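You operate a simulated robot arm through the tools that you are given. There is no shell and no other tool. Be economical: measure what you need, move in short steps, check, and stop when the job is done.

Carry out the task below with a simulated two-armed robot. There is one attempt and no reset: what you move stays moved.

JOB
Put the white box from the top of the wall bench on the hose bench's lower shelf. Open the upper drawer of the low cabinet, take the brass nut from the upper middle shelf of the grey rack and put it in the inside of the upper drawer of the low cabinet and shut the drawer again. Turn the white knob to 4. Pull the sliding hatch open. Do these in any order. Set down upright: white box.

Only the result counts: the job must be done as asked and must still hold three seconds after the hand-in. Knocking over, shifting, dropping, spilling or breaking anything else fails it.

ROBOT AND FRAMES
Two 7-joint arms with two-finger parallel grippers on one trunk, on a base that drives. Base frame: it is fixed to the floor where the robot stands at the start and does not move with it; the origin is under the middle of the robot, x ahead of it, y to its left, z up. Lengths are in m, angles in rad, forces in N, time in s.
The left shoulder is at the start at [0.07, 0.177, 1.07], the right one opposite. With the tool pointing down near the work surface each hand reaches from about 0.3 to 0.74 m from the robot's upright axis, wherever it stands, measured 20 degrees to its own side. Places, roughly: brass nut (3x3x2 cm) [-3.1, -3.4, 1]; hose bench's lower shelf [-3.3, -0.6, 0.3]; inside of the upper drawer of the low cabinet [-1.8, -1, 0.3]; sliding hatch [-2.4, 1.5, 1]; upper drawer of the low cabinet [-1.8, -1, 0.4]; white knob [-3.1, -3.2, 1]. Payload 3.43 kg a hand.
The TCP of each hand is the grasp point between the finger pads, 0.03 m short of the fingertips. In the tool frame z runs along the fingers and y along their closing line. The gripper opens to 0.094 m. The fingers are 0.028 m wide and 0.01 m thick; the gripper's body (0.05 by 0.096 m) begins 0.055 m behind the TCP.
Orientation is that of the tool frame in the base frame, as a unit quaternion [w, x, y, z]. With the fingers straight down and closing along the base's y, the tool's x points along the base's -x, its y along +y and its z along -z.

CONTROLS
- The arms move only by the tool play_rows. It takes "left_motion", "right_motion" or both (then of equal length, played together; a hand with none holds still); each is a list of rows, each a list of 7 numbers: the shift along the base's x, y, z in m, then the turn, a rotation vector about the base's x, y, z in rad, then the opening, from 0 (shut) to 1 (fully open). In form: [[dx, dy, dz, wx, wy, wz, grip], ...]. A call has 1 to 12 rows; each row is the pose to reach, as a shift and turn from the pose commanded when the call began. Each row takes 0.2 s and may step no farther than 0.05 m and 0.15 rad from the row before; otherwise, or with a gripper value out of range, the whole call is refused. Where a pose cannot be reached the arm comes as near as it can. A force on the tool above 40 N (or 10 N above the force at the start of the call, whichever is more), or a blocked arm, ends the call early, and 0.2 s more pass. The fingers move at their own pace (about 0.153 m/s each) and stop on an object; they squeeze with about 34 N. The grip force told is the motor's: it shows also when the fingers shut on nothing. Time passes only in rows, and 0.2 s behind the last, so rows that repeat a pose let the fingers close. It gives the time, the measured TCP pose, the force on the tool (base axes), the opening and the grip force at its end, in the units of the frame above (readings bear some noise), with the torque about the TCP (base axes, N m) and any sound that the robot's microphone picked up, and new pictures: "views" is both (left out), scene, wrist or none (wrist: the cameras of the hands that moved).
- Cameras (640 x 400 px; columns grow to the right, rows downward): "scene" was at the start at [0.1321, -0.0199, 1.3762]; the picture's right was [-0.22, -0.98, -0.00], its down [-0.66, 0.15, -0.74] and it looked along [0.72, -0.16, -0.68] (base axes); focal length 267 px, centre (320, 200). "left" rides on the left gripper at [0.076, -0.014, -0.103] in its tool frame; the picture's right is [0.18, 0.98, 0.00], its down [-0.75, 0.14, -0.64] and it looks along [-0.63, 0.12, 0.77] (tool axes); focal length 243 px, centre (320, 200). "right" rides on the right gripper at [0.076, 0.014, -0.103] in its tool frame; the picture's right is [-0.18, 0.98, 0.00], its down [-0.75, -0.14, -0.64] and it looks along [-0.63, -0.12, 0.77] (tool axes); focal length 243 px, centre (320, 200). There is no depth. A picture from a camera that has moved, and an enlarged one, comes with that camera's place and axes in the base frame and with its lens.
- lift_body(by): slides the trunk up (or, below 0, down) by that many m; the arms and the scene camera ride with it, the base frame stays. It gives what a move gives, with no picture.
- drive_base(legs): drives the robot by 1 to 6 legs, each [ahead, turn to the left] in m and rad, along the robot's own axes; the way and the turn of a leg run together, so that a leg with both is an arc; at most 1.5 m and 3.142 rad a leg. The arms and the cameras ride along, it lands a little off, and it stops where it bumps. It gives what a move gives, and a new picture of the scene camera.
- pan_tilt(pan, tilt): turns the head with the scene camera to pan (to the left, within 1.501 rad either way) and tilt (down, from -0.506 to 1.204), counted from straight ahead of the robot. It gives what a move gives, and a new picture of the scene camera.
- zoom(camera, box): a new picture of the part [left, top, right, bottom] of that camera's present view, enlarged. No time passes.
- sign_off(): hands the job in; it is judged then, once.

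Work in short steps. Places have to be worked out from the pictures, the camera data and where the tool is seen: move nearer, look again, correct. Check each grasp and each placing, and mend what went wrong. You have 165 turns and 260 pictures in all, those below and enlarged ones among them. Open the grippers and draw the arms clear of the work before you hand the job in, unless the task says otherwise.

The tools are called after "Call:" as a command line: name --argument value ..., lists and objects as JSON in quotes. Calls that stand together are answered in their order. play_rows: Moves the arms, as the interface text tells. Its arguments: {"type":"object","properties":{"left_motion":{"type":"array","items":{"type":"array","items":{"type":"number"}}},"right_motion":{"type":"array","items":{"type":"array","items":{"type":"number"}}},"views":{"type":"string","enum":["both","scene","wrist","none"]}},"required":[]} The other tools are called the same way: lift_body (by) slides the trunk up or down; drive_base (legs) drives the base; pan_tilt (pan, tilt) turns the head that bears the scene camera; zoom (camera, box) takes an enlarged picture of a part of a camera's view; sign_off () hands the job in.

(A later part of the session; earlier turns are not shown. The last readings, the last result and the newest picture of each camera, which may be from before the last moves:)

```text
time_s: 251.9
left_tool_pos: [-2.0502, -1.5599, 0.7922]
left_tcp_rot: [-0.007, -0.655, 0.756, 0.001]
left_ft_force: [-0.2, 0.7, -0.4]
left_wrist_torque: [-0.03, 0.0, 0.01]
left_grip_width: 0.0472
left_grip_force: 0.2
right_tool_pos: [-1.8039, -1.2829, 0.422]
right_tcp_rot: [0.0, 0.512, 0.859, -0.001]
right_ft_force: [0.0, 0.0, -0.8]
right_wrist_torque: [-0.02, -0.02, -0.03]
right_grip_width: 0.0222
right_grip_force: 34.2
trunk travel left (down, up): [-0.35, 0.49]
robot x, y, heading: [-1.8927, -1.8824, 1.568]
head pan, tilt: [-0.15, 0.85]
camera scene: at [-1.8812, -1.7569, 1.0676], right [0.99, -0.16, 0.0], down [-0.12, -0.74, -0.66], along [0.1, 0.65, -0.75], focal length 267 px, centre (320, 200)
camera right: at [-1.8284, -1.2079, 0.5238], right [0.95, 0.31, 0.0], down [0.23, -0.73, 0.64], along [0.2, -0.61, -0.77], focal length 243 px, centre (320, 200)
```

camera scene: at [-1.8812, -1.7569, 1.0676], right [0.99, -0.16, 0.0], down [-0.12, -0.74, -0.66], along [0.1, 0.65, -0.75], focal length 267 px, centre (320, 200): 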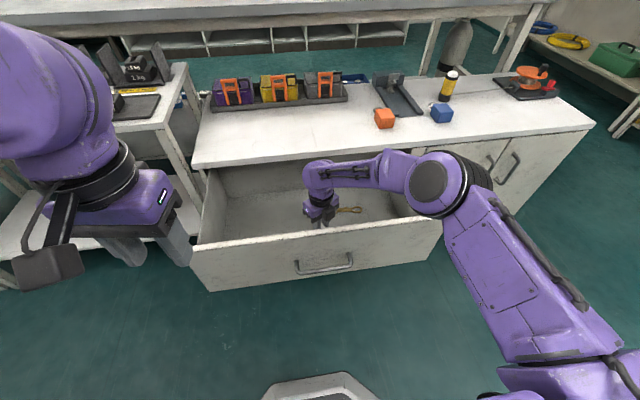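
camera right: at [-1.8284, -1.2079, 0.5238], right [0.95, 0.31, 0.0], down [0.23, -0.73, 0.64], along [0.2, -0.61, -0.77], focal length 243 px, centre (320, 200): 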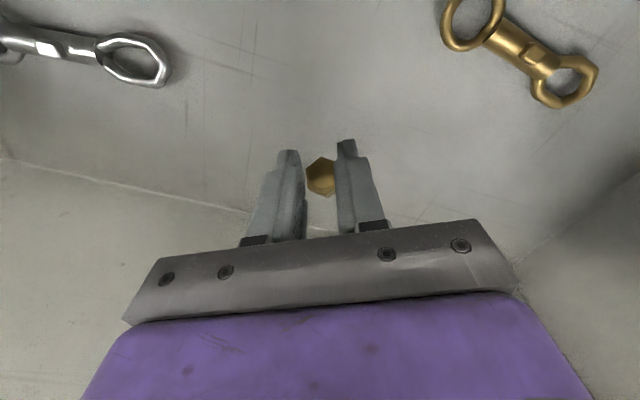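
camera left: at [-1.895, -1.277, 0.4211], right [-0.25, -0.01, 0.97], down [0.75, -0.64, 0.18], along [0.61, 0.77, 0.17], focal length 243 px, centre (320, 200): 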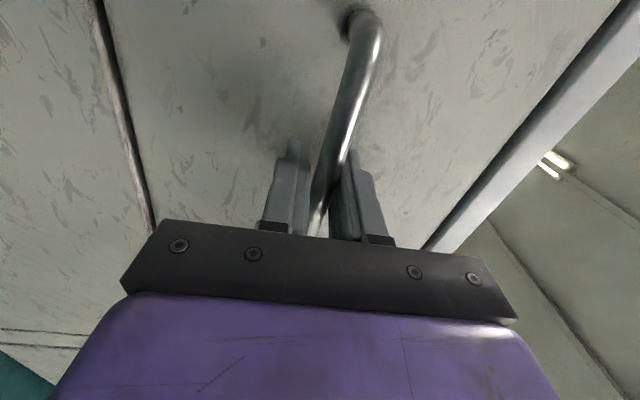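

Drawer floor is ≈0.347; nut bottom ≈0.386. Lower 2.8 cm more and check.

Call:
play_rows --right_motion '[[0, 0, -0.01, 0, 0, 0, 0], [0, 0, -0.02, 0, 0, 0, 0], [0, 0, -0.028, 0, 0, 0, 0], [0, 0, -0.028, 0, 0, 0, 0]]'

```text
time_s: 252.9
left_tool_pos: [-2.052, -1.559, 0.7911]
left_tcp_rot: [-0.005, -0.654, 0.756, 0.001]
left_ft_force: [0.0, -0.3, 0.0]
left_wrist_torque: [0.0, 0.02, 0.02]
left_grip_width: 0.0472
left_grip_force: 0.0
right_tool_pos: [-1.8031, -1.2824, 0.3958]
right_tcp_rot: [-0.002, 0.512, 0.859, 0.001]
right_ft_force: [0.0, 1.0, 9.6]
right_wrist_torque: [-0.07, -0.08, 0.02]
right_grip_width: 0.0221
right_grip_force: 34.0
trunk travel left (down, up): [-0.35, 0.49]
robot x, y, heading: [-1.8979, -1.8824, 1.564]
head pan, tilt: [-0.15, 0.85]
camera scene: at [-1.8814, -1.7583, 1.0679], right [0.99, -0.16, 0.0], down [-0.12, -0.74, -0.66], along [0.1, 0.65, -0.75], focal length 267 px, centre (320, 200)
camera right: at [-1.8282, -1.208, 0.4981], right [0.95, 0.3, 0.0], down [0.23, -0.73, 0.64], along [0.19, -0.61, -0.77], focal length 243 px, centre (320, 200)
```

scene: 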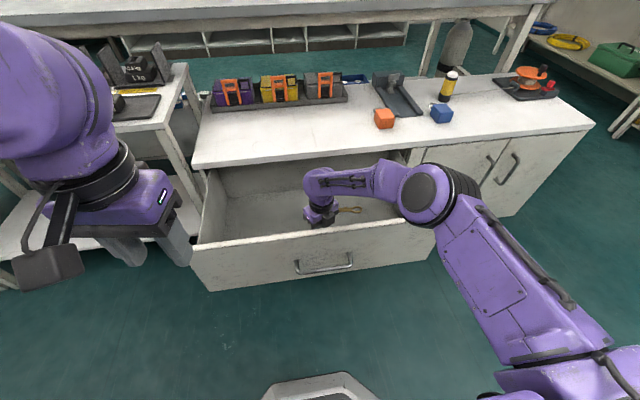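
right: 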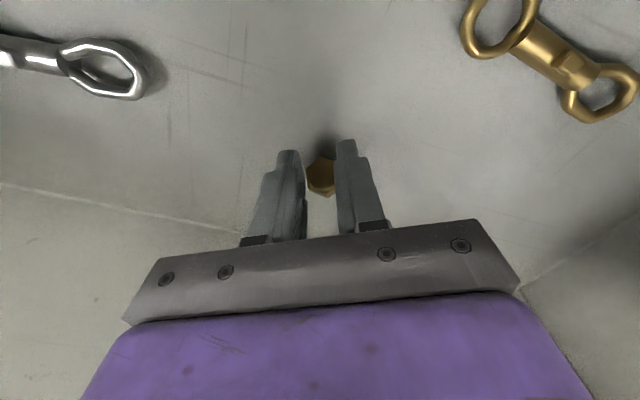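

9.6 N upward: the nut touches the drawer floor. Open and rise.

Call:
play_rows --right_motion '[[0, 0, 0.002, 0, 0, 0, 0], [0, 0, 0.002, 0, 0, 0, 0.4], [0, 0, 0.002, 0, 0, 0, 0.6], [0, 0, 0.03, 0, 0, 0, 0.6], [0, 0, 0.07, 0, 0, 0, 0.6], [0, 0, 0.11, 0, 0, 0, 0.6]]' --views "wrist"

```text
time_s: 254.3
left_tool_pos: [-2.0519, -1.5598, 0.7925]
left_tcp_rot: [-0.007, -0.654, 0.756, 0.001]
left_ft_force: [0.4, -0.4, -0.4]
left_wrist_torque: [0.0, 0.02, 0.03]
left_grip_width: 0.0468
left_grip_force: 0.0
right_tool_pos: [-1.8021, -1.2816, 0.504]
right_tcp_rot: [0.0, 0.512, 0.859, 0.0]
right_ft_force: [-0.9, -0.3, -0.3]
right_wrist_torque: [0.01, 0.05, 0.01]
right_grip_width: 0.0563
right_grip_force: 0.0
trunk travel left (down, up): [-0.35, 0.49]
robot x, y, heading: [-1.8929, -1.8821, 1.564]
head pan, tilt: [-0.15, 0.85]
camera right: at [-1.8262, -1.2088, 0.6071], right [0.95, 0.31, 0.0], down [0.23, -0.73, 0.64], along [0.2, -0.61, -0.77], focal length 243 px, centre (320, 200)
```

right: 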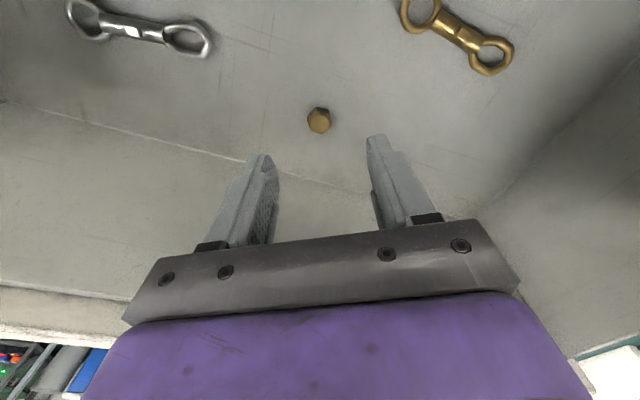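

The nut rests in the drawer. Withdraw the right hand up and out, and prepare the left hand (fingers shut, tilted 45° forward) before the drawer front, left of the handle.

Call:
play_rows --right_motion '[[0, 0, 0.045, 0, 0, 0, 0.6], [0, 0, 0.09, 0, 0, 0, 0.6], [0, 0, 0.135, 0, 0, 0, 0.6], [0.01, -0.01, 0.18, 0, 0, 0, 0.6], [0.03, -0.03, 0.22, 0, 0, 0, 0.6], [0.05, -0.05, 0.26, 0, 0, 0, 0.6], [0.08, -0.08, 0.28, 0, 0, 0, 0.6], [0.11, -0.11, 0.3, 0, 0, 0, 0.6], [0.14, -0.14, 0.32, 0, 0, 0, 0.6], [0.16, -0.17, 0.34, 0, 0, 0, 0.6]]' --left_motion '[[0.0, 0, 0, 0.14, 0, 0, 0], [0.0, 0, -0.01, 0.28, 0, 0, 0], [0.0, 0, -0.03, 0.42, 0, 0, 0], [0.02, 0, -0.06, 0.56, 0, 0, 0], [0.04, 0, -0.1, 0.7, 0, 0, 0], [0.05, 0, -0.14, 0.8, 0, 0, 0], [0.07, 0.0, -0.18, 0.8, 0, 0, 0], [0.09, 0.0, -0.22, 0.8, 0, 0, 0], [0.1, 0.0, -0.26, 0.8, 0, 0, 0], [0.1, 0.0, -0.3, 0.8, 0, 0, 0]]'

```text
time_s: 256.5
left_tool_pos: [-1.9482, -1.5589, 0.4922]
left_tcp_rot: [0.249, -0.605, 0.695, 0.297]
left_ft_force: [-0.4, 0.1, 0.8]
left_wrist_torque: [0.04, 0.03, 0.0]
left_grip_width: 0.0
left_grip_force: 32.6
left hand out of reach, approached as far as the arm can: row 4, 5, 6, 7, 8, 9
right_tool_pos: [-1.6424, -1.4542, 0.8432]
right_tcp_rot: [-0.001, 0.511, 0.86, 0.0]
right_ft_force: [-0.3, -0.9, 0.4]
right_wrist_torque: [0.03, 0.0, 0.02]
right_grip_width: 0.0563
right_grip_force: 0.0
trunk travel left (down, up): [-0.35, 0.49]
robot x, y, heading: [-1.8908, -1.8833, 1.562]
head pan, tilt: [-0.15, 0.85]
camera scene: at [-1.8807, -1.7581, 1.0678], right [0.99, -0.16, 0.0], down [-0.12, -0.74, -0.66], along [0.1, 0.65, -0.75], focal length 267 px, centre (320, 200)
camera right: at [-1.6662, -1.379, 0.9456], right [0.95, 0.31, 0.0], down [0.24, -0.73, 0.64], along [0.2, -0.61, -0.77], focal length 243 px, centre (320, 200)
camera left: at [-1.9442, -1.6875, 0.5081], right [-1.0, -0.04, -0.02], down [-0.02, 0.08, 1.0], along [-0.04, 1.0, -0.08], focal length 243 px, centre (320, 200)
```

scene: 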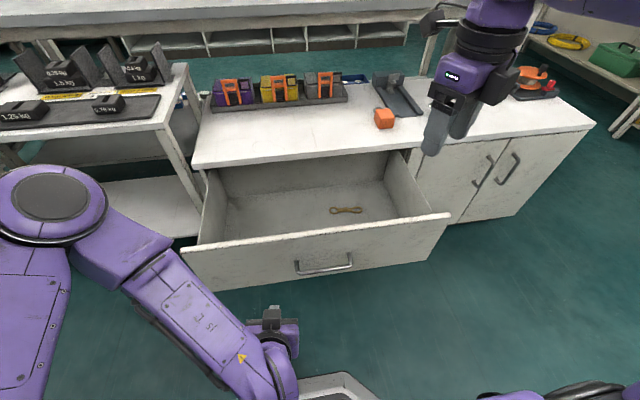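
right: 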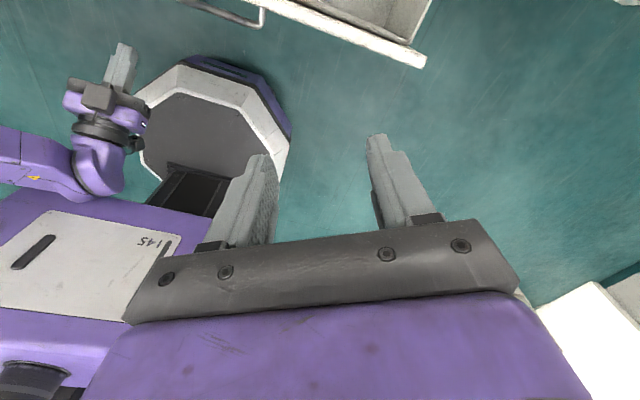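
left: 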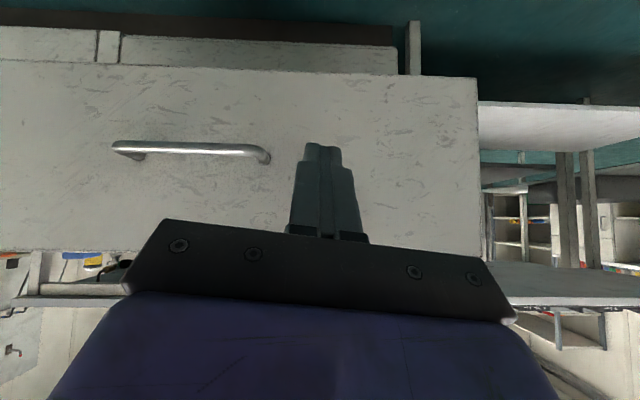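

Left fist is before the panel, clear of the handle. Lower 5 cm and advance to just short of the panel.

Call:
play_rows --left_motion '[[0.0, 0.03, -0.02, 0, 0, 0, 0], [0.0, 0.06, -0.04, 0, 0, 0, 0], [0, 0.09, -0.05, 0, 0, 0, 0], [0, 0.105, -0.05, 0, 0, 0, 0]]' --views "wrist"

```text
time_s: 257.5
left_tool_pos: [-1.9509, -1.4541, 0.4428]
left_tcp_rot: [0.248, -0.605, 0.697, 0.296]
left_ft_force: [-0.3, -0.1, 0.2]
left_wrist_torque: [-0.03, 0.0, -0.01]
left_grip_width: 0.0001
left_grip_force: 33.0
right_tool_pos: [-1.6431, -1.4521, 0.8424]
right_tcp_rot: [-0.001, 0.513, 0.859, -0.001]
right_ft_force: [-0.5, 0.3, -1.2]
right_wrist_torque: [0.02, 0.0, -0.04]
right_grip_width: 0.0563
right_grip_force: 0.1
trunk travel left (down, up): [-0.35, 0.49]
robot x, y, heading: [-1.8941, -1.8845, 1.563]
head pan, tilt: [-0.15, 0.85]
camera left: at [-1.9456, -1.5828, 0.4588], right [-1.0, -0.04, -0.02], down [-0.02, 0.08, 1.0], along [-0.03, 1.0, -0.08], focal length 243 px, centre (320, 200)
```

left: 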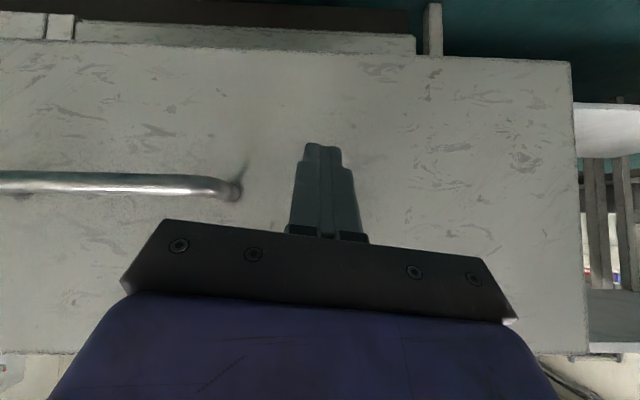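

Push the drawer by driving forward 0.2 m, then the rest in smaller steps.

Call:
drive_base --legs '[[0.2, 0]]'

```text
time_s: 259.1
left_tool_pos: [-1.9458, -1.2528, 0.442]
left_tcp_rot: [0.248, -0.604, 0.698, 0.295]
left_ft_force: [-0.5, 0.4, 0.4]
left_wrist_torque: [0.02, -0.02, -0.01]
left_grip_width: 0.0
left_grip_force: 32.6
right_tool_pos: [-1.6397, -1.25, 0.8418]
right_tcp_rot: [0.0, 0.513, 0.858, -0.001]
right_ft_force: [0.3, 0.9, 0.3]
right_wrist_torque: [-0.02, -0.01, 0.0]
right_grip_width: 0.0563
right_grip_force: 0.0
trunk travel left (down, up): [-0.35, 0.49]
robot x, y, heading: [-1.8914, -1.6834, 1.56]
head pan, tilt: [-0.15, 0.85]
camera scene: at [-1.8788, -1.5544, 1.0675], right [0.99, -0.16, 0.0], down [-0.12, -0.74, -0.66], along [0.11, 0.65, -0.75], focal length 267 px, centre (320, 200)
```

scene: 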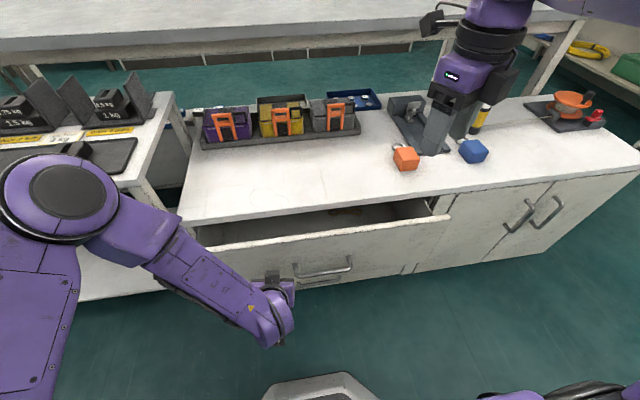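

Working well; about 10 cm remain. Drive 0.07 more.

Call:
drive_base --legs '[[0.07, 0]]'

Call:
drive_base --legs '[[0.05, 0]]'

Call:
zoom --camera "scene" --box '[160, 140, 480, 320]'

```text
time_s: 260.1
left_tool_pos: [-1.9452, -1.1808, 0.4425]
left_tcp_rot: [0.248, -0.604, 0.697, 0.296]
left_ft_force: [0.8, -0.3, 0.8]
left_wrist_torque: [0.0, 0.02, -0.02]
left_grip_width: 0.0001
left_grip_force: 33.2
right_tool_pos: [-1.6371, -1.1784, 0.8414]
right_tcp_rot: [0.0, 0.513, 0.858, -0.001]
right_ft_force: [1.0, -0.4, -0.1]
right_wrist_torque: [-0.01, -0.03, -0.02]
right_grip_width: 0.0565
right_grip_force: 0.0
trunk travel left (down, up): [-0.35, 0.49]
robot x, y, heading: [-1.8925, -1.6093, 1.559]
head pan, tilt: [-0.15, 0.85]
camera scene: at [-1.8782, -1.4829, 1.0674], right [0.99, -0.16, 0.0], down [-0.12, -0.74, -0.66], along [0.1, 0.65, -0.75], focal length 267 px, centre (320, 200)
```

scene: 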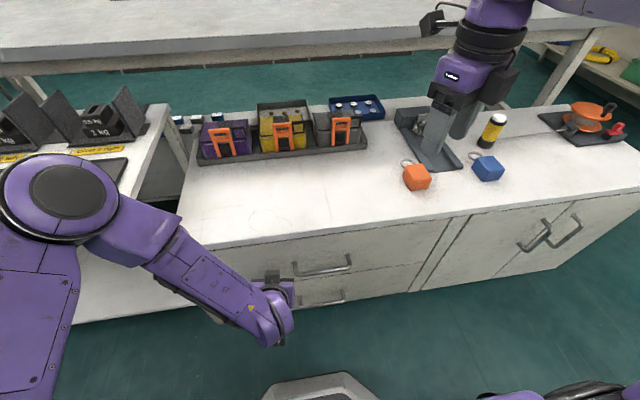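

```text
time_s: 261.0
left_tool_pos: [-1.9445, -1.1736, 0.4394]
left_tcp_rot: [0.243, -0.604, 0.703, 0.286]
left_ft_force: [0.9, -4.7, 2.2]
left_wrist_torque: [0.04, -0.01, 0.01]
left_grip_width: 0.0
left_grip_force: 32.9
right_tool_pos: [-1.6385, -1.1623, 0.8421]
right_tcp_rot: [-0.001, 0.512, 0.859, 0.0]
right_ft_force: [0.1, 0.3, 0.0]
right_wrist_torque: [0.01, 0.03, 0.0]
right_grip_width: 0.0563
right_grip_force: 0.0
trunk travel left (down, up): [-0.35, 0.49]
robot x, y, heading: [-1.8888, -1.5937, 1.562]
head pan, tilt: [-0.15, 0.85]
stopped in leg 1: the force on the tool passed its limit (the readings are from after the stop); the commanded pose is now the measured one
camera scene: at [-1.8782, -1.4669, 1.0674], right [0.99, -0.16, 0.0], down [-0.12, -0.74, -0.66], along [0.1, 0.65, -0.75], focal length 267 px, centre (320, 200)
```

scene: 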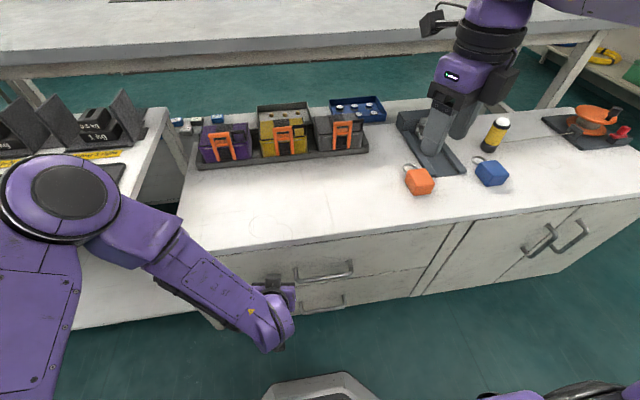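

```text
2.00 times, centred on (320, 230) of scene
camera zoom: at [-1.8782, -1.4669, 1.0674], right [0.99, -0.16, 0.0], down [-0.12, -0.74, -0.66], along [0.1, 0.65, -0.75], focal length 534 px, centre (320, 140)
```

zoom: 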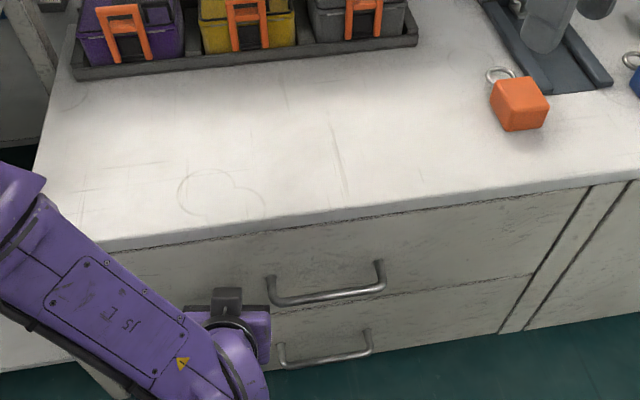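

It stopped firmly. Back off 0.3 m and verify the drawer is flush.

Call:
drive_base --legs '[[-0.3, 0]]'

Call:
zoom --camera "scene" --box '[160, 100, 480, 280]'

Call:
play_rows --left_motion '[[0, 0, 0, 0, 0, 0, 0]]' --views "wrist"

```text
time_s: 263.0
left_tool_pos: [-1.9474, -1.4755, 0.4396]
left_tcp_rot: [0.244, -0.604, 0.702, 0.288]
left_ft_force: [0.0, 0.9, -0.1]
left_wrist_torque: [-0.01, -0.01, -0.01]
left_grip_width: 0.0
left_grip_force: 32.9
right_tool_pos: [-1.6418, -1.4648, 0.8415]
right_tcp_rot: [0.0, 0.513, 0.859, -0.001]
right_ft_force: [0.8, 0.5, 0.2]
right_wrist_torque: [-0.04, 0.01, -0.01]
right_grip_width: 0.0563
right_grip_force: 0.1
trunk travel left (down, up): [-0.35, 0.49]
robot x, y, heading: [-1.8936, -1.8927, 1.567]
head pan, tilt: [-0.15, 0.85]
camera scene: at [-1.8809, -1.7689, 1.0677], right [0.99, -0.16, 0.0], down [-0.12, -0.74, -0.66], along [0.1, 0.65, -0.75], focal length 267 px, centre (320, 200)
```

scene: 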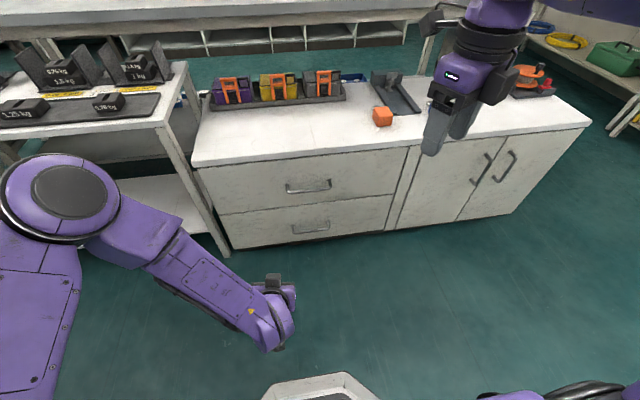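

```text
2.00 times, centred on (320, 190) of scene
camera zoom: at [-1.8809, -1.7689, 1.0677], right [0.99, -0.16, 0.0], down [-0.12, -0.74, -0.66], along [0.1, 0.65, -0.75], focal length 534 px, centre (320, 220)
```

zoom: 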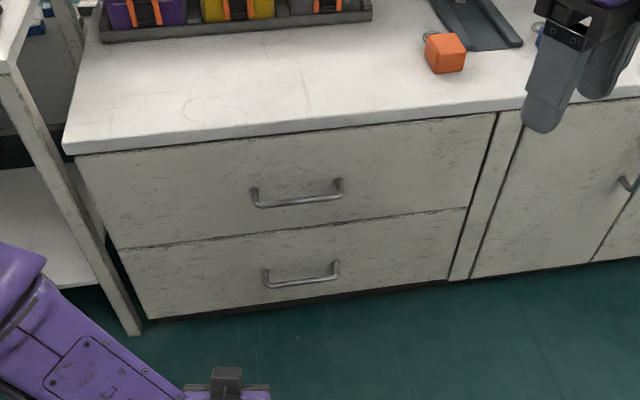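

```text
time_s: 263.4
left_tool_pos: [-1.9471, -1.4756, 0.4409]
left_tcp_rot: [0.244, -0.604, 0.703, 0.287]
left_ft_force: [-0.5, -0.2, -0.1]
left_wrist_torque: [0.0, 0.01, 0.0]
left_grip_width: 0.0
left_grip_force: 32.9
right_tool_pos: [-1.6422, -1.4632, 0.8411]
right_tcp_rot: [-0.001, 0.513, 0.858, 0.0]
right_ft_force: [-0.2, 0.0, -0.2]
right_wrist_torque: [0.0, -0.01, 0.01]
right_grip_width: 0.0564
right_grip_force: 0.1
trunk travel left (down, up): [-0.35, 0.49]
robot x, y, heading: [-1.8932, -1.8941, 1.565]
head pan, tilt: [-0.15, 0.85]
camera left: at [-1.9449, -1.603, 0.4589], right [-1.0, -0.03, -0.02], down [-0.02, 0.1, 0.99], along [-0.02, 0.99, -0.1], focal length 243 px, centre (320, 200)
```

left: 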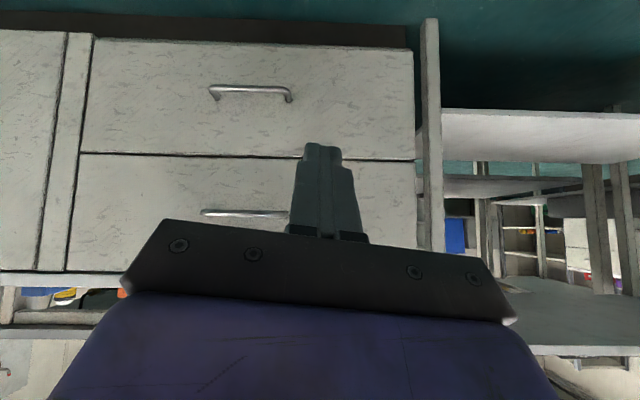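

Drawer is flush and shut with the nut inside. Now raise up, fold the left hand, and drive around the island's +x end to the +y bench for the hatch.

Call:
lift_body --by 0.3

Call:
play_rows --left_motion '[[0, 0, 0.04, -0.13, 0, 0, 0.5], [-0.01, -0.01, 0.08, -0.26, 0, 0, 0.5], [-0.03, -0.02, 0.12, -0.39, 0, 0, 0.5], [-0.05, -0.03, 0.16, -0.52, 0, 0, 0.5], [-0.07, -0.04, 0.2, -0.65, 0, 0, 0.5], [-0.09, -0.06, 0.24, -0.78, 0, 0, 0.5], [-0.1, -0.08, 0.28, -0.8, 0, 0, 0.5], [-0.1, -0.08, 0.32, -0.8, 0, 0, 0.5]]' --views "none"

Call:
drive_base --legs '[[0, -1.365], [1.5, 0], [0.1, 0], [0, 1.365]]'

```text
time_s: 266.4
left_tool_pos: [-1.9477, -1.4743, 0.7393]
left_tcp_rot: [0.243, -0.604, 0.702, 0.287]
left_ft_force: [0.0, 0.5, -0.3]
left_wrist_torque: [-0.01, 0.02, 0.01]
left_grip_width: 0.0
left_grip_force: 32.8
right_tool_pos: [-1.6414, -1.4644, 1.1419]
right_tcp_rot: [-0.001, 0.512, 0.859, -0.002]
right_ft_force: [0.4, 0.7, -0.7]
right_wrist_torque: [0.02, -0.02, 0.02]
right_grip_width: 0.0565
right_grip_force: 0.0
trunk travel left (down, up): [-0.65, 0.19]
robot x, y, heading: [-1.8928, -1.8931, 1.56]
head pan, tilt: [-0.15, 0.85]
```

```text
time_s: 268.2
left_tool_pos: [-2.047, -1.555, 1.0632]
left_tcp_rot: [-0.011, -0.651, 0.759, -0.008]
left_ft_force: [1.5, -0.6, 0.7]
left_wrist_torque: [0.02, 0.04, 0.03]
left_grip_width: 0.0472
left_grip_force: 0.0
right_tool_pos: [-1.6411, -1.4641, 1.1427]
right_tcp_rot: [0.0, 0.512, 0.859, 0.0]
right_ft_force: [1.1, -0.5, -0.3]
right_wrist_torque: [-0.03, 0.02, 0.0]
right_grip_width: 0.0564
right_grip_force: 0.1
trunk travel left (down, up): [-0.65, 0.19]
robot x, y, heading: [-1.8935, -1.8947, 1.563]
head pan, tilt: [-0.15, 0.85]
```

```text
time_s: 283.2
left_tool_pos: [-0.4821, -1.2748, 1.0623]
left_tcp_rot: [-0.011, -0.656, 0.755, -0.009]
left_ft_force: [-0.3, 0.3, -0.3]
left_wrist_torque: [0.0, 0.0, 0.0]
left_grip_width: 0.0469
left_grip_force: 0.0
right_tool_pos: [-0.0768, -1.1782, 1.1425]
right_tcp_rot: [-0.001, 0.508, 0.862, 0.0]
right_ft_force: [-0.1, -0.9, 0.1]
right_wrist_torque: [0.04, -0.02, 0.01]
right_grip_width: 0.0564
right_grip_force: 0.2
trunk travel left (down, up): [-0.65, 0.19]
robot x, y, heading: [-0.3251, -1.6105, 1.567]
head pan, tilt: [-0.15, 0.85]
camera scene: at [-0.3129, -1.4858, 1.3676], right [0.99, -0.15, 0.0], down [-0.11, -0.74, -0.66], along [0.1, 0.65, -0.75], focal length 267 px, centre (320, 200)
```

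scene: 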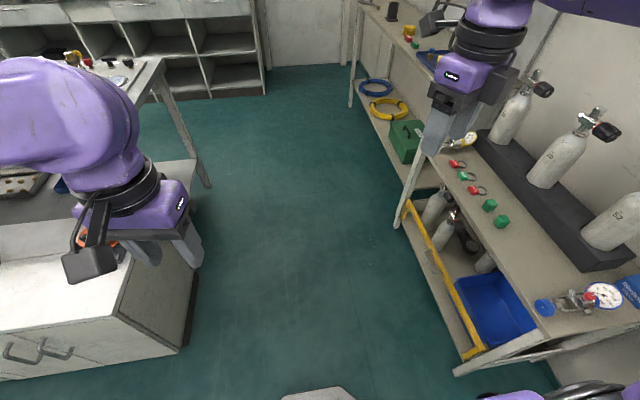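

Clear way ahead. Drive to y≈0.6, then turn to -x into the corridor.

Call:
drive_base --legs '[[1.5, 0.04], [0.65, 0], [0, 1.535], [1.0, 0]]'

Call:
pan_tilt --pan -0.6 --tilt 0.35

```text
time_s: 302.3
left_tool_pos: [-1.6759, 0.4052, 1.0622]
left_tcp_rot: [0.0, 0.997, -0.082, 0.014]
left_ft_force: [0.2, 0.1, 0.1]
left_wrist_torque: [0.0, 0.0, 0.03]
left_grip_width: 0.047
left_grip_force: 0.0
right_tool_pos: [-1.7626, 0.8142, 1.143]
right_tcp_rot: [0.0, -0.239, 0.971, -0.001]
right_ft_force: [-0.5, 0.3, -0.2]
right_wrist_torque: [-0.01, 0.0, 0.0]
right_grip_width: 0.0564
right_grip_force: 0.0
trunk travel left (down, up): [-0.65, 0.19]
robot x, y, heading: [-1.335, 0.5518, 3.119]
head pan, tilt: [-0.15, 0.85]
camera scene: at [-1.461, 0.5678, 1.3676], right [0.17, 0.99, 0.0], down [0.74, -0.13, -0.66], along [-0.65, 0.11, -0.75], focal length 267 px, centre (320, 200)
```

scene: 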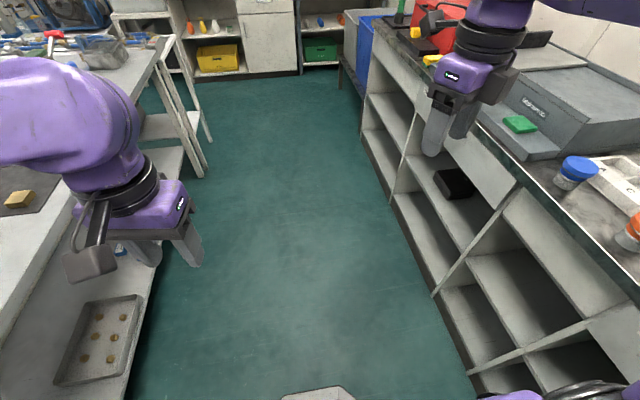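

```text
time_s: 303.2
left_tool_pos: [-1.675, 0.4055, 1.062]
left_tcp_rot: [0.001, 0.997, -0.082, 0.014]
left_ft_force: [0.3, -0.2, 0.1]
left_wrist_torque: [-0.01, -0.01, -0.01]
left_grip_width: 0.0472
left_grip_force: 0.0
right_tool_pos: [-1.7614, 0.8131, 1.1422]
right_tcp_rot: [0.0, -0.239, 0.971, 0.0]
right_ft_force: [0.2, -0.6, -0.4]
right_wrist_torque: [-0.03, -0.01, 0.01]
right_grip_width: 0.0564
right_grip_force: 0.0
trunk travel left (down, up): [-0.65, 0.19]
robot x, y, heading: [-1.3398, 0.5537, 3.119]
head pan, tilt: [-0.6, 0.351]
camera scene: at [-1.4596, 0.6086, 1.4112], right [0.58, 0.81, 0.0], down [0.28, -0.2, -0.94], along [-0.76, 0.55, -0.34], focal length 267 px, centre (320, 200)
```

scene: 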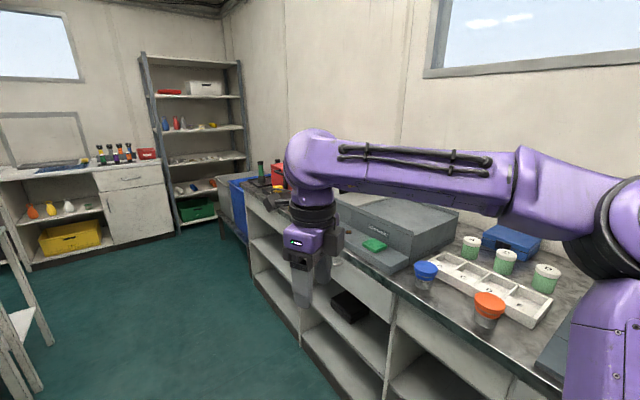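

The hatch should be the grey unit on the bench at [-2.4, 1.5]. I'll go on to x≈-2.3 and turn to face it.

Call:
drive_base --legs '[[0.95, 0], [0, -1.55]]'

Call:
pan_tilt --pan 0.0 --tilt 0.6

```text
time_s: 311.9
left_tool_pos: [-2.4383, 0.9211, 1.0603]
left_tcp_rot: [-0.011, -0.65, 0.76, -0.01]
left_ft_force: [-0.3, 0.3, 0.3]
left_wrist_torque: [-0.02, 0.01, -0.01]
left_grip_width: 0.0468
left_grip_force: 0.0
right_tool_pos: [-2.0322, 1.0115, 1.1434]
right_tcp_rot: [-0.001, 0.514, 0.858, -0.001]
right_ft_force: [-1.0, 0.0, 0.4]
right_wrist_torque: [-0.01, -0.02, -0.01]
right_grip_width: 0.0564
right_grip_force: 0.1
trunk travel left (down, up): [-0.65, 0.19]
robot x, y, heading: [-2.2889, 0.586, 1.558]
head pan, tilt: [-0.6, 0.351]
camera scene: at [-2.2315, 0.7071, 1.4113], right [0.82, -0.57, 0.0], down [-0.2, -0.28, -0.94], along [0.54, 0.77, -0.34], focal length 267 px, centre (320, 200)
```

scene: 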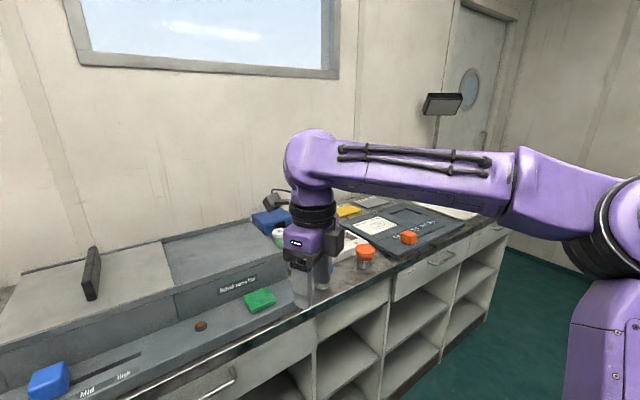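

```text
time_s: 312.9
left_tool_pos: [-2.4387, 0.9221, 1.0627]
left_tcp_rot: [-0.012, -0.65, 0.76, -0.01]
left_ft_force: [-0.6, 0.2, 0.3]
left_wrist_torque: [0.0, -0.02, 0.0]
left_grip_width: 0.0471
left_grip_force: 0.0
right_tool_pos: [-2.0327, 1.0124, 1.1429]
right_tcp_rot: [0.0, 0.514, 0.858, -0.001]
right_ft_force: [-0.3, 0.6, -0.1]
right_wrist_torque: [0.0, -0.01, 0.02]
right_grip_width: 0.0563
right_grip_force: 0.0
trunk travel left (down, up): [-0.65, 0.19]
robot x, y, heading: [-2.2882, 0.5799, 1.555]
head pan, tilt: [0.0, 0.6]
camera scene: at [-2.284, 0.7194, 1.3885], right [1.0, -0.01, 0.0], down [-0.01, -0.56, -0.83], along [0.01, 0.83, -0.56], focal length 267 px, centre (320, 200)
```

scene: 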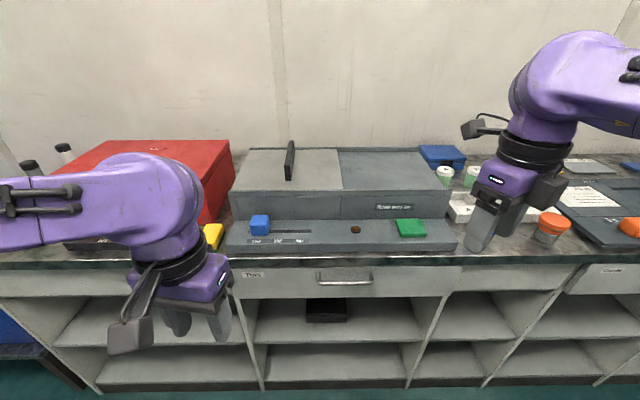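

Call:
zoom --camera "scene" --box '[210, 120, 490, 280]'

```text
2.29 times, centred on (350, 200) of scene
camera zoom: at [-2.284, 0.7194, 1.3885], right [1.0, -0.01, 0.0], down [-0.01, -0.56, -0.83], along [0.01, 0.83, -0.56], focal length 610 px, centre (251, 200)
```

zoom: 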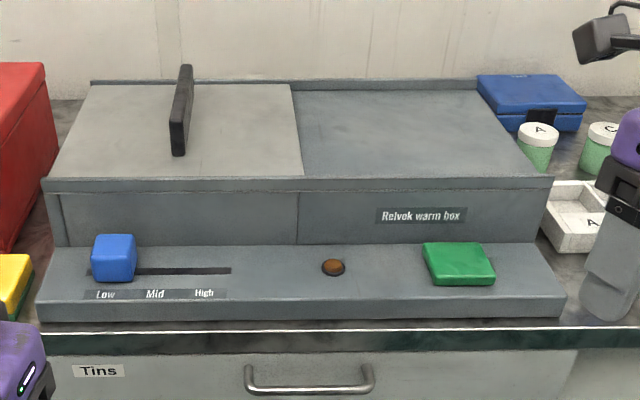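

The warm box's light top panel (left half) is the sliding hatch with an upright handle at ≈[-2.37, 1.39..1.58, z 1.005–1.047]; it should slide to the right (+x). Reposition the base to ≈[-2.17, 0.79].

Call:
drive_base --legs '[[0, -0.5], [0.24, 0], [0, 0.515]]'

Call:
pan_tilt --pan 0.2 --tilt 0.6

```text
time_s: 317.6
left_tool_pos: [-2.3244, 1.1323, 1.0607]
left_tcp_rot: [-0.01, -0.657, 0.754, -0.01]
left_ft_force: [0.9, 0.0, -0.2]
left_wrist_torque: [0.0, -0.01, 0.0]
left_grip_width: 0.0469
left_grip_force: 0.0
right_tool_pos: [-1.9178, 1.228, 1.1426]
right_tcp_rot: [-0.001, 0.508, 0.862, -0.001]
right_ft_force: [0.0, 0.5, -1.0]
right_wrist_torque: [-0.01, -0.01, 0.02]
right_grip_width: 0.0561
right_grip_force: 0.0
trunk travel left (down, up): [-0.65, 0.19]
robot x, y, heading: [-2.1642, 0.7934, 1.579]
head pan, tilt: [0.0, 0.6]
camera scene: at [-2.165, 0.9319, 1.3885], right [1.0, 0.0, 0.0], down [0.0, -0.56, -0.83], along [0.0, 0.83, -0.56], focal length 267 px, centre (320, 200)
```

scene: 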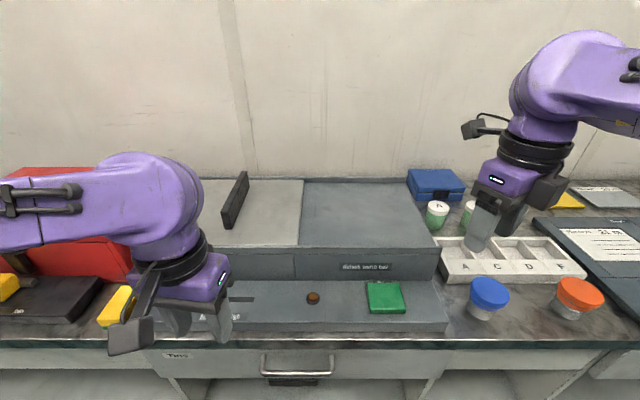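

```text
time_s: 318.4
left_tool_pos: [-2.3234, 1.1317, 1.0619]
left_tcp_rot: [-0.01, -0.657, 0.754, -0.009]
left_ft_force: [0.1, -0.5, -0.3]
left_wrist_torque: [-0.02, -0.01, 0.0]
left_grip_width: 0.0469
left_grip_force: 0.0
right_tool_pos: [-1.9189, 1.2282, 1.1427]
right_tcp_rot: [-0.001, 0.507, 0.862, -0.001]
right_ft_force: [-0.9, -0.5, -0.7]
right_wrist_torque: [0.01, 0.01, -0.02]
right_grip_width: 0.0562
right_grip_force: 0.0
trunk travel left (down, up): [-0.65, 0.19]
robot x, y, heading: [-2.1666, 0.7953, 1.578]
head pan, tilt: [0.201, 0.6]
camera scene: at [-2.1827, 0.9302, 1.3885], right [0.98, 0.2, 0.0], down [0.11, -0.55, -0.82], along [-0.17, 0.81, -0.57], focal length 267 px, centre (320, 200)
```

scene: 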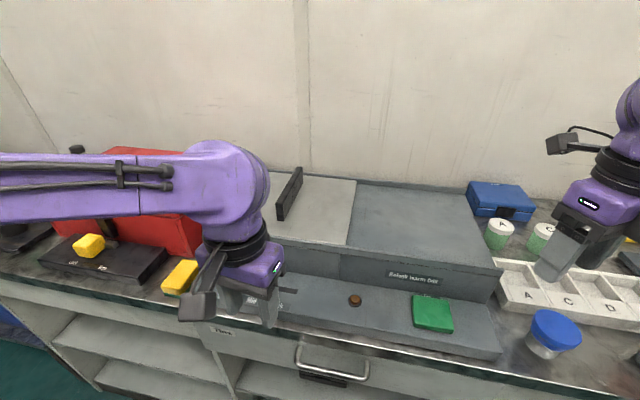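

Handle triangulated: x≈-2.367, y 1.39–1.57, top z≈1.05. Bring the left hand above it with yaw corrected.

Call:
play_rows --left_motion '[[-0.01, 0.02, 0.04, 0, 0, 0.05, 0.8], [-0.02, 0.06, 0.06, 0, 0, 0.1, 0.8], [-0.03, 0.1, 0.065, 0, 0, 0.137, 0.8], [-0.04, 0.145, 0.065, 0, 0, 0.137, 0.8], [-0.044, 0.19, 0.065, 0, 0, 0.137, 0.8], [-0.044, 0.235, 0.065, 0, 0, 0.137, 0.8], [-0.044, 0.28, 0.065, 0, 0, 0.137, 0.8], [-0.044, 0.31, 0.065, 0, 0, 0.137, 0.8]]'

```text
time_s: 320.2
left_tool_pos: [-2.3682, 1.4332, 1.1257]
left_tcp_rot: [-0.012, -0.706, 0.708, -0.01]
left_ft_force: [-0.2, -1.0, 0.7]
left_wrist_torque: [0.03, 0.01, -0.02]
left_grip_width: 0.0751
left_grip_force: 0.1
left hand out of reach, approached as far as the arm can: row 8
right_tool_pos: [-1.9181, 1.2295, 1.1422]
right_tcp_rot: [-0.001, 0.506, 0.862, -0.001]
right_ft_force: [0.2, 0.4, 0.5]
right_wrist_torque: [-0.01, 0.01, -0.01]
right_grip_width: 0.0563
right_grip_force: 0.0
trunk travel left (down, up): [-0.65, 0.19]
robot x, y, heading: [-2.162, 0.7904, 1.577]
head pan, tilt: [0.201, 0.6]
camera scene: at [-2.1824, 0.9316, 1.3884], right [0.98, 0.2, 0.0], down [0.11, -0.55, -0.82], along [-0.17, 0.81, -0.57], focal length 267 px, centre (320, 200)
camera left: at [-2.3537, 1.359, 1.2297], right [-0.98, -0.18, 0.01], down [-0.14, 0.77, 0.62], along [-0.12, 0.61, -0.79], focal length 243 px, centre (320, 200)
```

scene: 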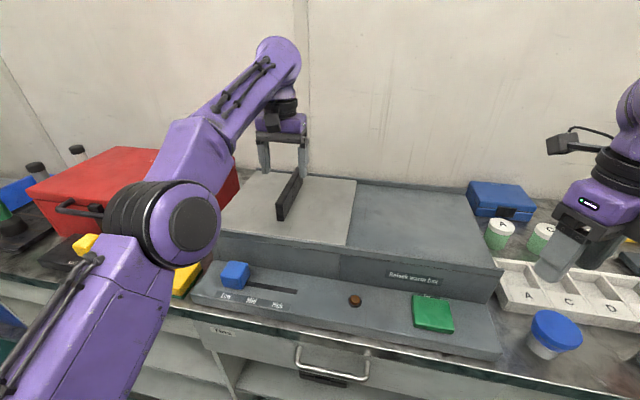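
left: 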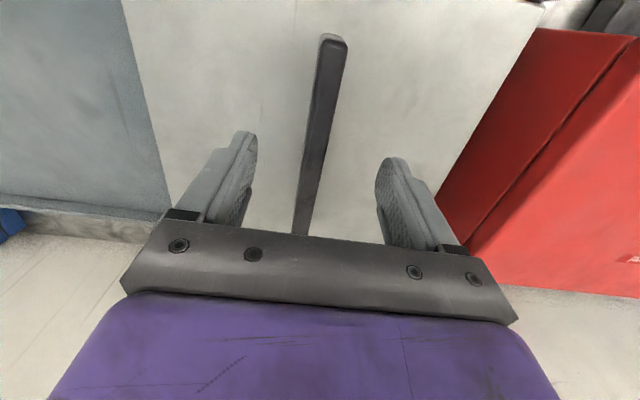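

Handle is centred between the fingers. Lower 7.5 cm and close.

Call:
play_rows --left_motion '[[0, 0, -0.03, 0, 0, 0, 0.8], [0, 0, -0.06, 0, 0, 0, 0.8], [0, 0, -0.075, 0, 0, 0, 0.8], [0, 0, -0.075, 0, 0, 0, 0.3], [0, 0, -0.075, 0, 0, 0, 0], [0, 0, -0.075, 0, 0, 0, 0], [0, 0, -0.075, 0, 0, 0, 0]]'

```text
time_s: 321.8
left_tool_pos: [-2.3675, 1.4297, 1.0501]
left_tcp_rot: [-0.011, -0.706, 0.708, -0.01]
left_ft_force: [4.5, -2.1, -6.7]
left_wrist_torque: [1.4, -0.01, 0.44]
left_grip_width: 0.0224
left_grip_force: 44.3
right_tool_pos: [-1.9163, 1.228, 1.1436]
right_tcp_rot: [0.0, 0.507, 0.862, -0.001]
right_ft_force: [-0.3, 0.4, -0.4]
right_wrist_torque: [0.01, -0.02, -0.02]
right_grip_width: 0.0564
right_grip_force: 0.1
trunk travel left (down, up): [-0.65, 0.19]
robot x, y, heading: [-2.1707, 0.7944, 1.572]
head pan, tilt: [0.201, 0.6]
camera scene: at [-2.1815, 0.9301, 1.3884], right [0.98, 0.2, 0.0], down [0.11, -0.55, -0.83], along [-0.17, 0.81, -0.56], focal length 267 px, centre (320, 200)
camera left: at [-2.3529, 1.3564, 1.1541], right [-0.98, -0.18, 0.01], down [-0.14, 0.77, 0.62], along [-0.12, 0.61, -0.78], focal length 243 px, centre (320, 200)
```

scene: 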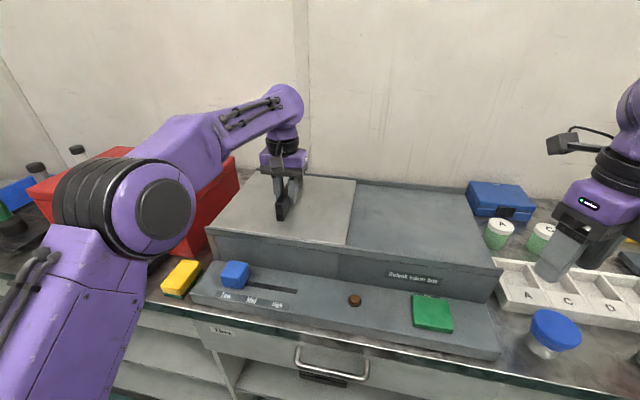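
left: 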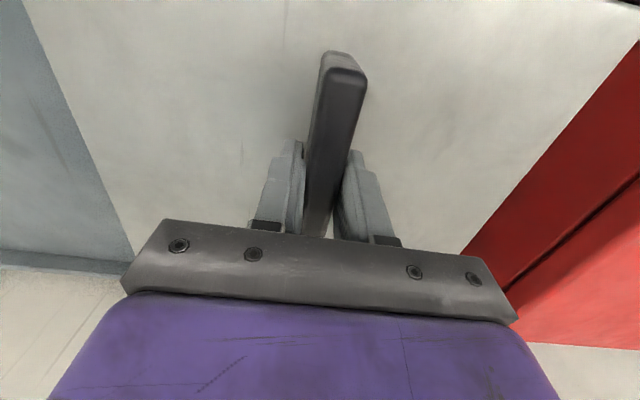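

Gripped. Slide right slowly.

Call:
play_rows --left_motion '[[0.006, 0, 0, 0, 0, 0, 0], [0.015, 0, 0, 0, 0, 0, 0], [0.028, 0, 0, 0, 0, 0, 0], [0.042, 0, 0, 0, 0, 0, 0], [0.056, 0, 0, 0, 0, 0, 0], [0.07, 0, 0, 0, 0, 0, 0], [0.085, 0, 0, 0, 0, 0, 0], [0.1, 0, 0, 0, 0, 0, 0], [0.115, 0, 0, 0, 0, 0, 0], [0.13, 0, 0, 0, 0, 0, 0]]' --views "scene"

```text
time_s: 324.0
left_tool_pos: [-2.2369, 1.4309, 1.0511]
left_tcp_rot: [-0.011, -0.707, 0.707, -0.011]
left_ft_force: [-0.7, -13.0, -15.8]
left_wrist_torque: [0.52, -0.01, 0.42]
left_grip_width: 0.0223
left_grip_force: 45.2
right_tool_pos: [-1.9193, 1.2283, 1.1433]
right_tcp_rot: [0.0, 0.507, 0.862, -0.001]
right_ft_force: [-0.3, 0.6, 0.0]
right_wrist_torque: [-0.02, 0.01, -0.01]
right_grip_width: 0.0563
right_grip_force: 0.1
trunk travel left (down, up): [-0.65, 0.19]
robot x, y, heading: [-2.1654, 0.7974, 1.576]
head pan, tilt: [0.201, 0.6]
camera scene: at [-2.1823, 0.9297, 1.3884], right [0.98, 0.2, 0.0], down [0.11, -0.55, -0.83], along [-0.17, 0.81, -0.56], focal length 267 px, centre (320, 200)
```

scene: 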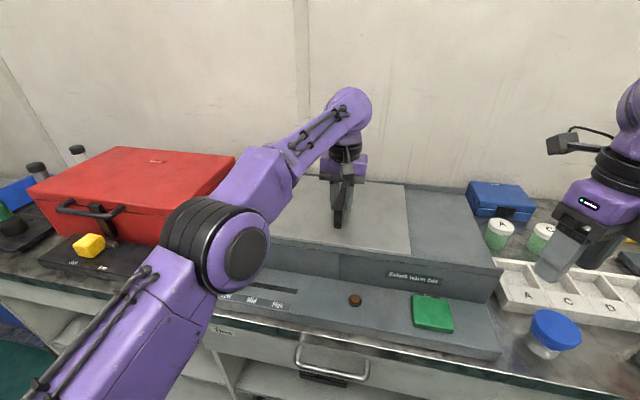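

The hatch is sliding (13 cm). Continue to the end.

Call:
play_rows --left_motion '[[0.01, 0, 0, 0, 0, 0, 0], [0.024, 0, 0, 0, 0, 0, 0], [0.038, 0, 0, 0, 0, 0, 0], [0.052, 0, 0, 0, 0, 0, 0], [0.066, 0, 0, 0, 0, 0, 0], [0.08, 0, 0, 0, 0, 0, 0], [0.094, 0, 0, 0, 0, 0, 0], [0.108, 0, 0, 0, 0, 0, 0], [0.122, 0, 0, 0, 0, 0, 0], [0.136, 0, 0, 0, 0, 0, 0], [0.15, 0, 0, 0, 0, 0, 0]]' --views "scene"

```text
time_s: 326.1
left_tool_pos: [-2.1575, 1.412, 1.0373]
left_tcp_rot: [0.006, 0.707, -0.707, 0.007]
left_ft_force: [0.4, 4.2, 7.3]
left_wrist_torque: [-1.3, 0.31, 0.16]
left_grip_width: 0.0223
left_grip_force: 44.9
left hand out of reach, approached as far as the arm can: row 2, 3, 4, 5, 6, 7, 8, 9, 10
right_tool_pos: [-1.9179, 1.2287, 1.1431]
right_tcp_rot: [-0.001, 0.508, 0.862, -0.001]
right_ft_force: [1.4, 0.2, 0.1]
right_wrist_torque: [-0.02, 0.01, 0.02]
right_grip_width: 0.0565
right_grip_force: 0.1
trunk travel left (down, up): [-0.65, 0.19]
robot x, y, heading: [-2.1642, 0.793, 1.574]
head pan, tilt: [0.201, 0.6]
stopped in row 10 (left hand): the force on the tool passed its limit (the readings are from after the stop); the commanded pose is now the measured one
camera scene: at [-2.1818, 0.93, 1.3882], right [0.98, 0.2, 0.0], down [0.11, -0.55, -0.83], along [-0.17, 0.81, -0.56], focal length 267 px, centre (320, 200)
```

scene: 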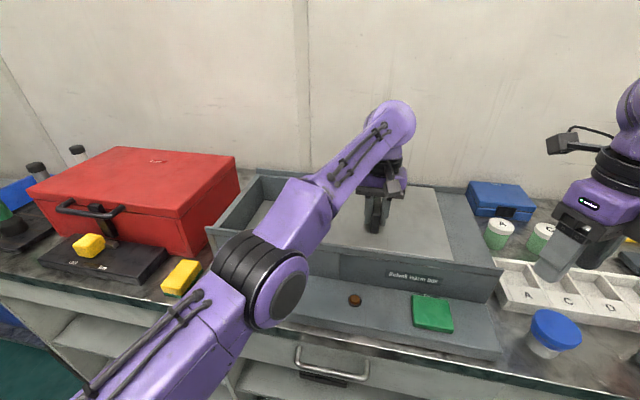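

Reached the arm's limit at about 21 cm. Release, rise, turn the base right a little to gain reach, and regrip.

Call:
play_rows --left_motion '[[0, 0, 0, 0, 0, 0, 0.6], [0, 0, 0, 0, 0, 0, 0.8], [0, 0, 0.04, 0, 0, 0, 0.8], [0, 0, 0.08, 0, 0, 0, 0.8], [0, -0.02, 0.1, 0, 0, 0, 0.8]]' --views "none"

Call:
drive_base --legs '[[0, -0.28]]'

Call:
play_rows --left_motion '[[-0.03, 0, 0, 0, 0, 0.1, 0.8], [-0.06, 0.0, 0, 0, 0, 0.2, 0.8], [-0.1, 0.01, 0, 0, 0, 0.28, 0.8]]'

```text
time_s: 327.3
left_tool_pos: [-2.1519, 1.3728, 1.1302]
left_tcp_rot: [0.009, 0.708, -0.706, 0.007]
left_ft_force: [-0.4, 0.1, 0.7]
left_wrist_torque: [0.04, 0.04, 0.01]
left_grip_width: 0.0754
left_grip_force: 0.0
left hand out of reach, approached as far as the arm can: row 3, 4, 5
right_tool_pos: [-1.9166, 1.2264, 1.1422]
right_tcp_rot: [-0.002, 0.507, 0.862, 0.0]
right_ft_force: [1.8, -0.8, 0.2]
right_wrist_torque: [0.04, 0.05, 0.0]
right_grip_width: 0.0561
right_grip_force: 0.1
trunk travel left (down, up): [-0.65, 0.19]
robot x, y, heading: [-2.1656, 0.7978, 1.572]
head pan, tilt: [0.201, 0.6]
```

```text
time_s: 328.9
left_tool_pos: [-1.9931, 1.347, 1.1289]
left_tcp_rot: [-0.008, -0.602, 0.798, -0.007]
left_ft_force: [0.1, 0.7, -0.8]
left_wrist_torque: [0.0, -0.02, -0.03]
left_grip_width: 0.0751
left_grip_force: 0.1
right_tool_pos: [-1.8077, 1.1426, 1.142]
right_tcp_rot: [0.0, 0.622, 0.783, -0.001]
right_ft_force: [0.5, 0.2, 0.0]
right_wrist_torque: [0.01, 0.05, 0.0]
right_grip_width: 0.0565
right_grip_force: 0.0
trunk travel left (down, up): [-0.65, 0.19]
robot x, y, heading: [-2.1629, 0.7917, 1.293]
head pan, tilt: [0.201, 0.6]
stopped in leg 1: the robot was blocked; the commanded pose is now the measured one
camera scene: at [-2.1435, 0.9299, 1.3885], right [1.0, -0.08, 0.0], down [-0.04, -0.56, -0.82], along [0.06, 0.82, -0.57], focal length 267 px, centre (320, 200)
```

scene: 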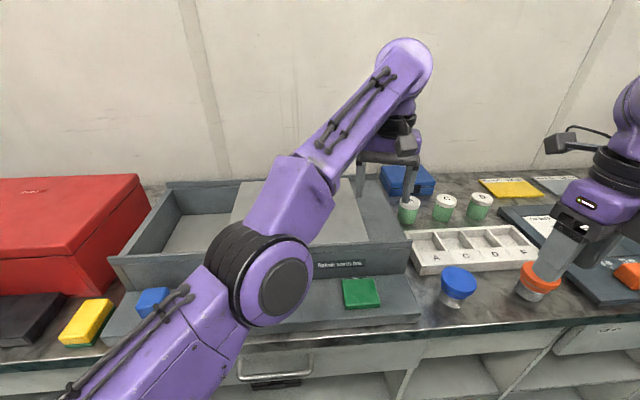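

```text
time_s: 329.7
left_tool_pos: [-2.0969, 1.3589, 1.1307]
left_tcp_rot: [0.003, 0.708, -0.707, 0.008]
left_ft_force: [-0.2, 0.2, -0.3]
left_wrist_torque: [-0.03, -0.08, 0.02]
left_grip_width: 0.0753
left_grip_force: 0.1
left hand out of reach, approached as far as the arm can: row 1, 2
right_tool_pos: [-1.8126, 1.1423, 1.1445]
right_tcp_rot: [0.001, 0.622, 0.783, 0.001]
right_ft_force: [0.8, 0.0, 0.3]
right_wrist_torque: [0.0, -0.02, 0.03]
right_grip_width: 0.0565
right_grip_force: 0.0
trunk travel left (down, up): [-0.65, 0.19]
robot x, y, heading: [-2.1649, 0.7929, 1.295]
head pan, tilt: [0.201, 0.6]
camera scene: at [-2.1481, 0.9289, 1.3885], right [1.0, -0.08, 0.0], down [-0.04, -0.56, -0.83], along [0.07, 0.82, -0.56], focal length 267 px, centre (320, 200)
camera left: at [-2.0832, 1.283, 1.2336], right [-0.98, -0.18, 0.0], down [-0.15, 0.76, 0.63], along [-0.11, 0.62, -0.78], focal length 243 px, centre (320, 200)
```

scene: 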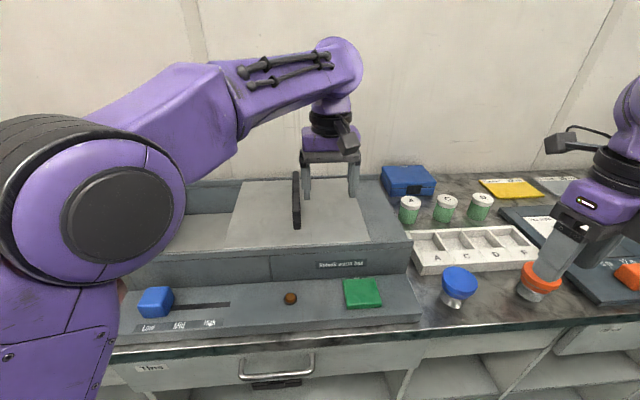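
left: 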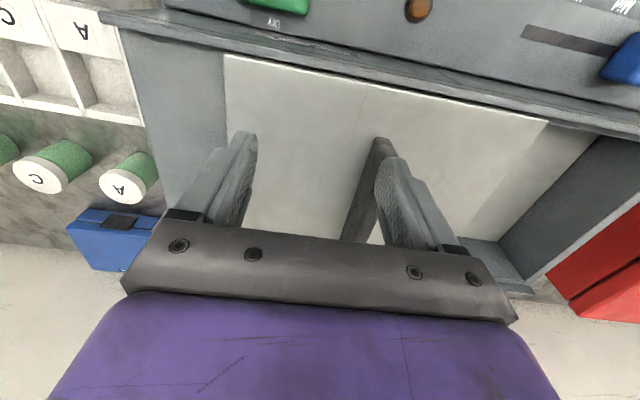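

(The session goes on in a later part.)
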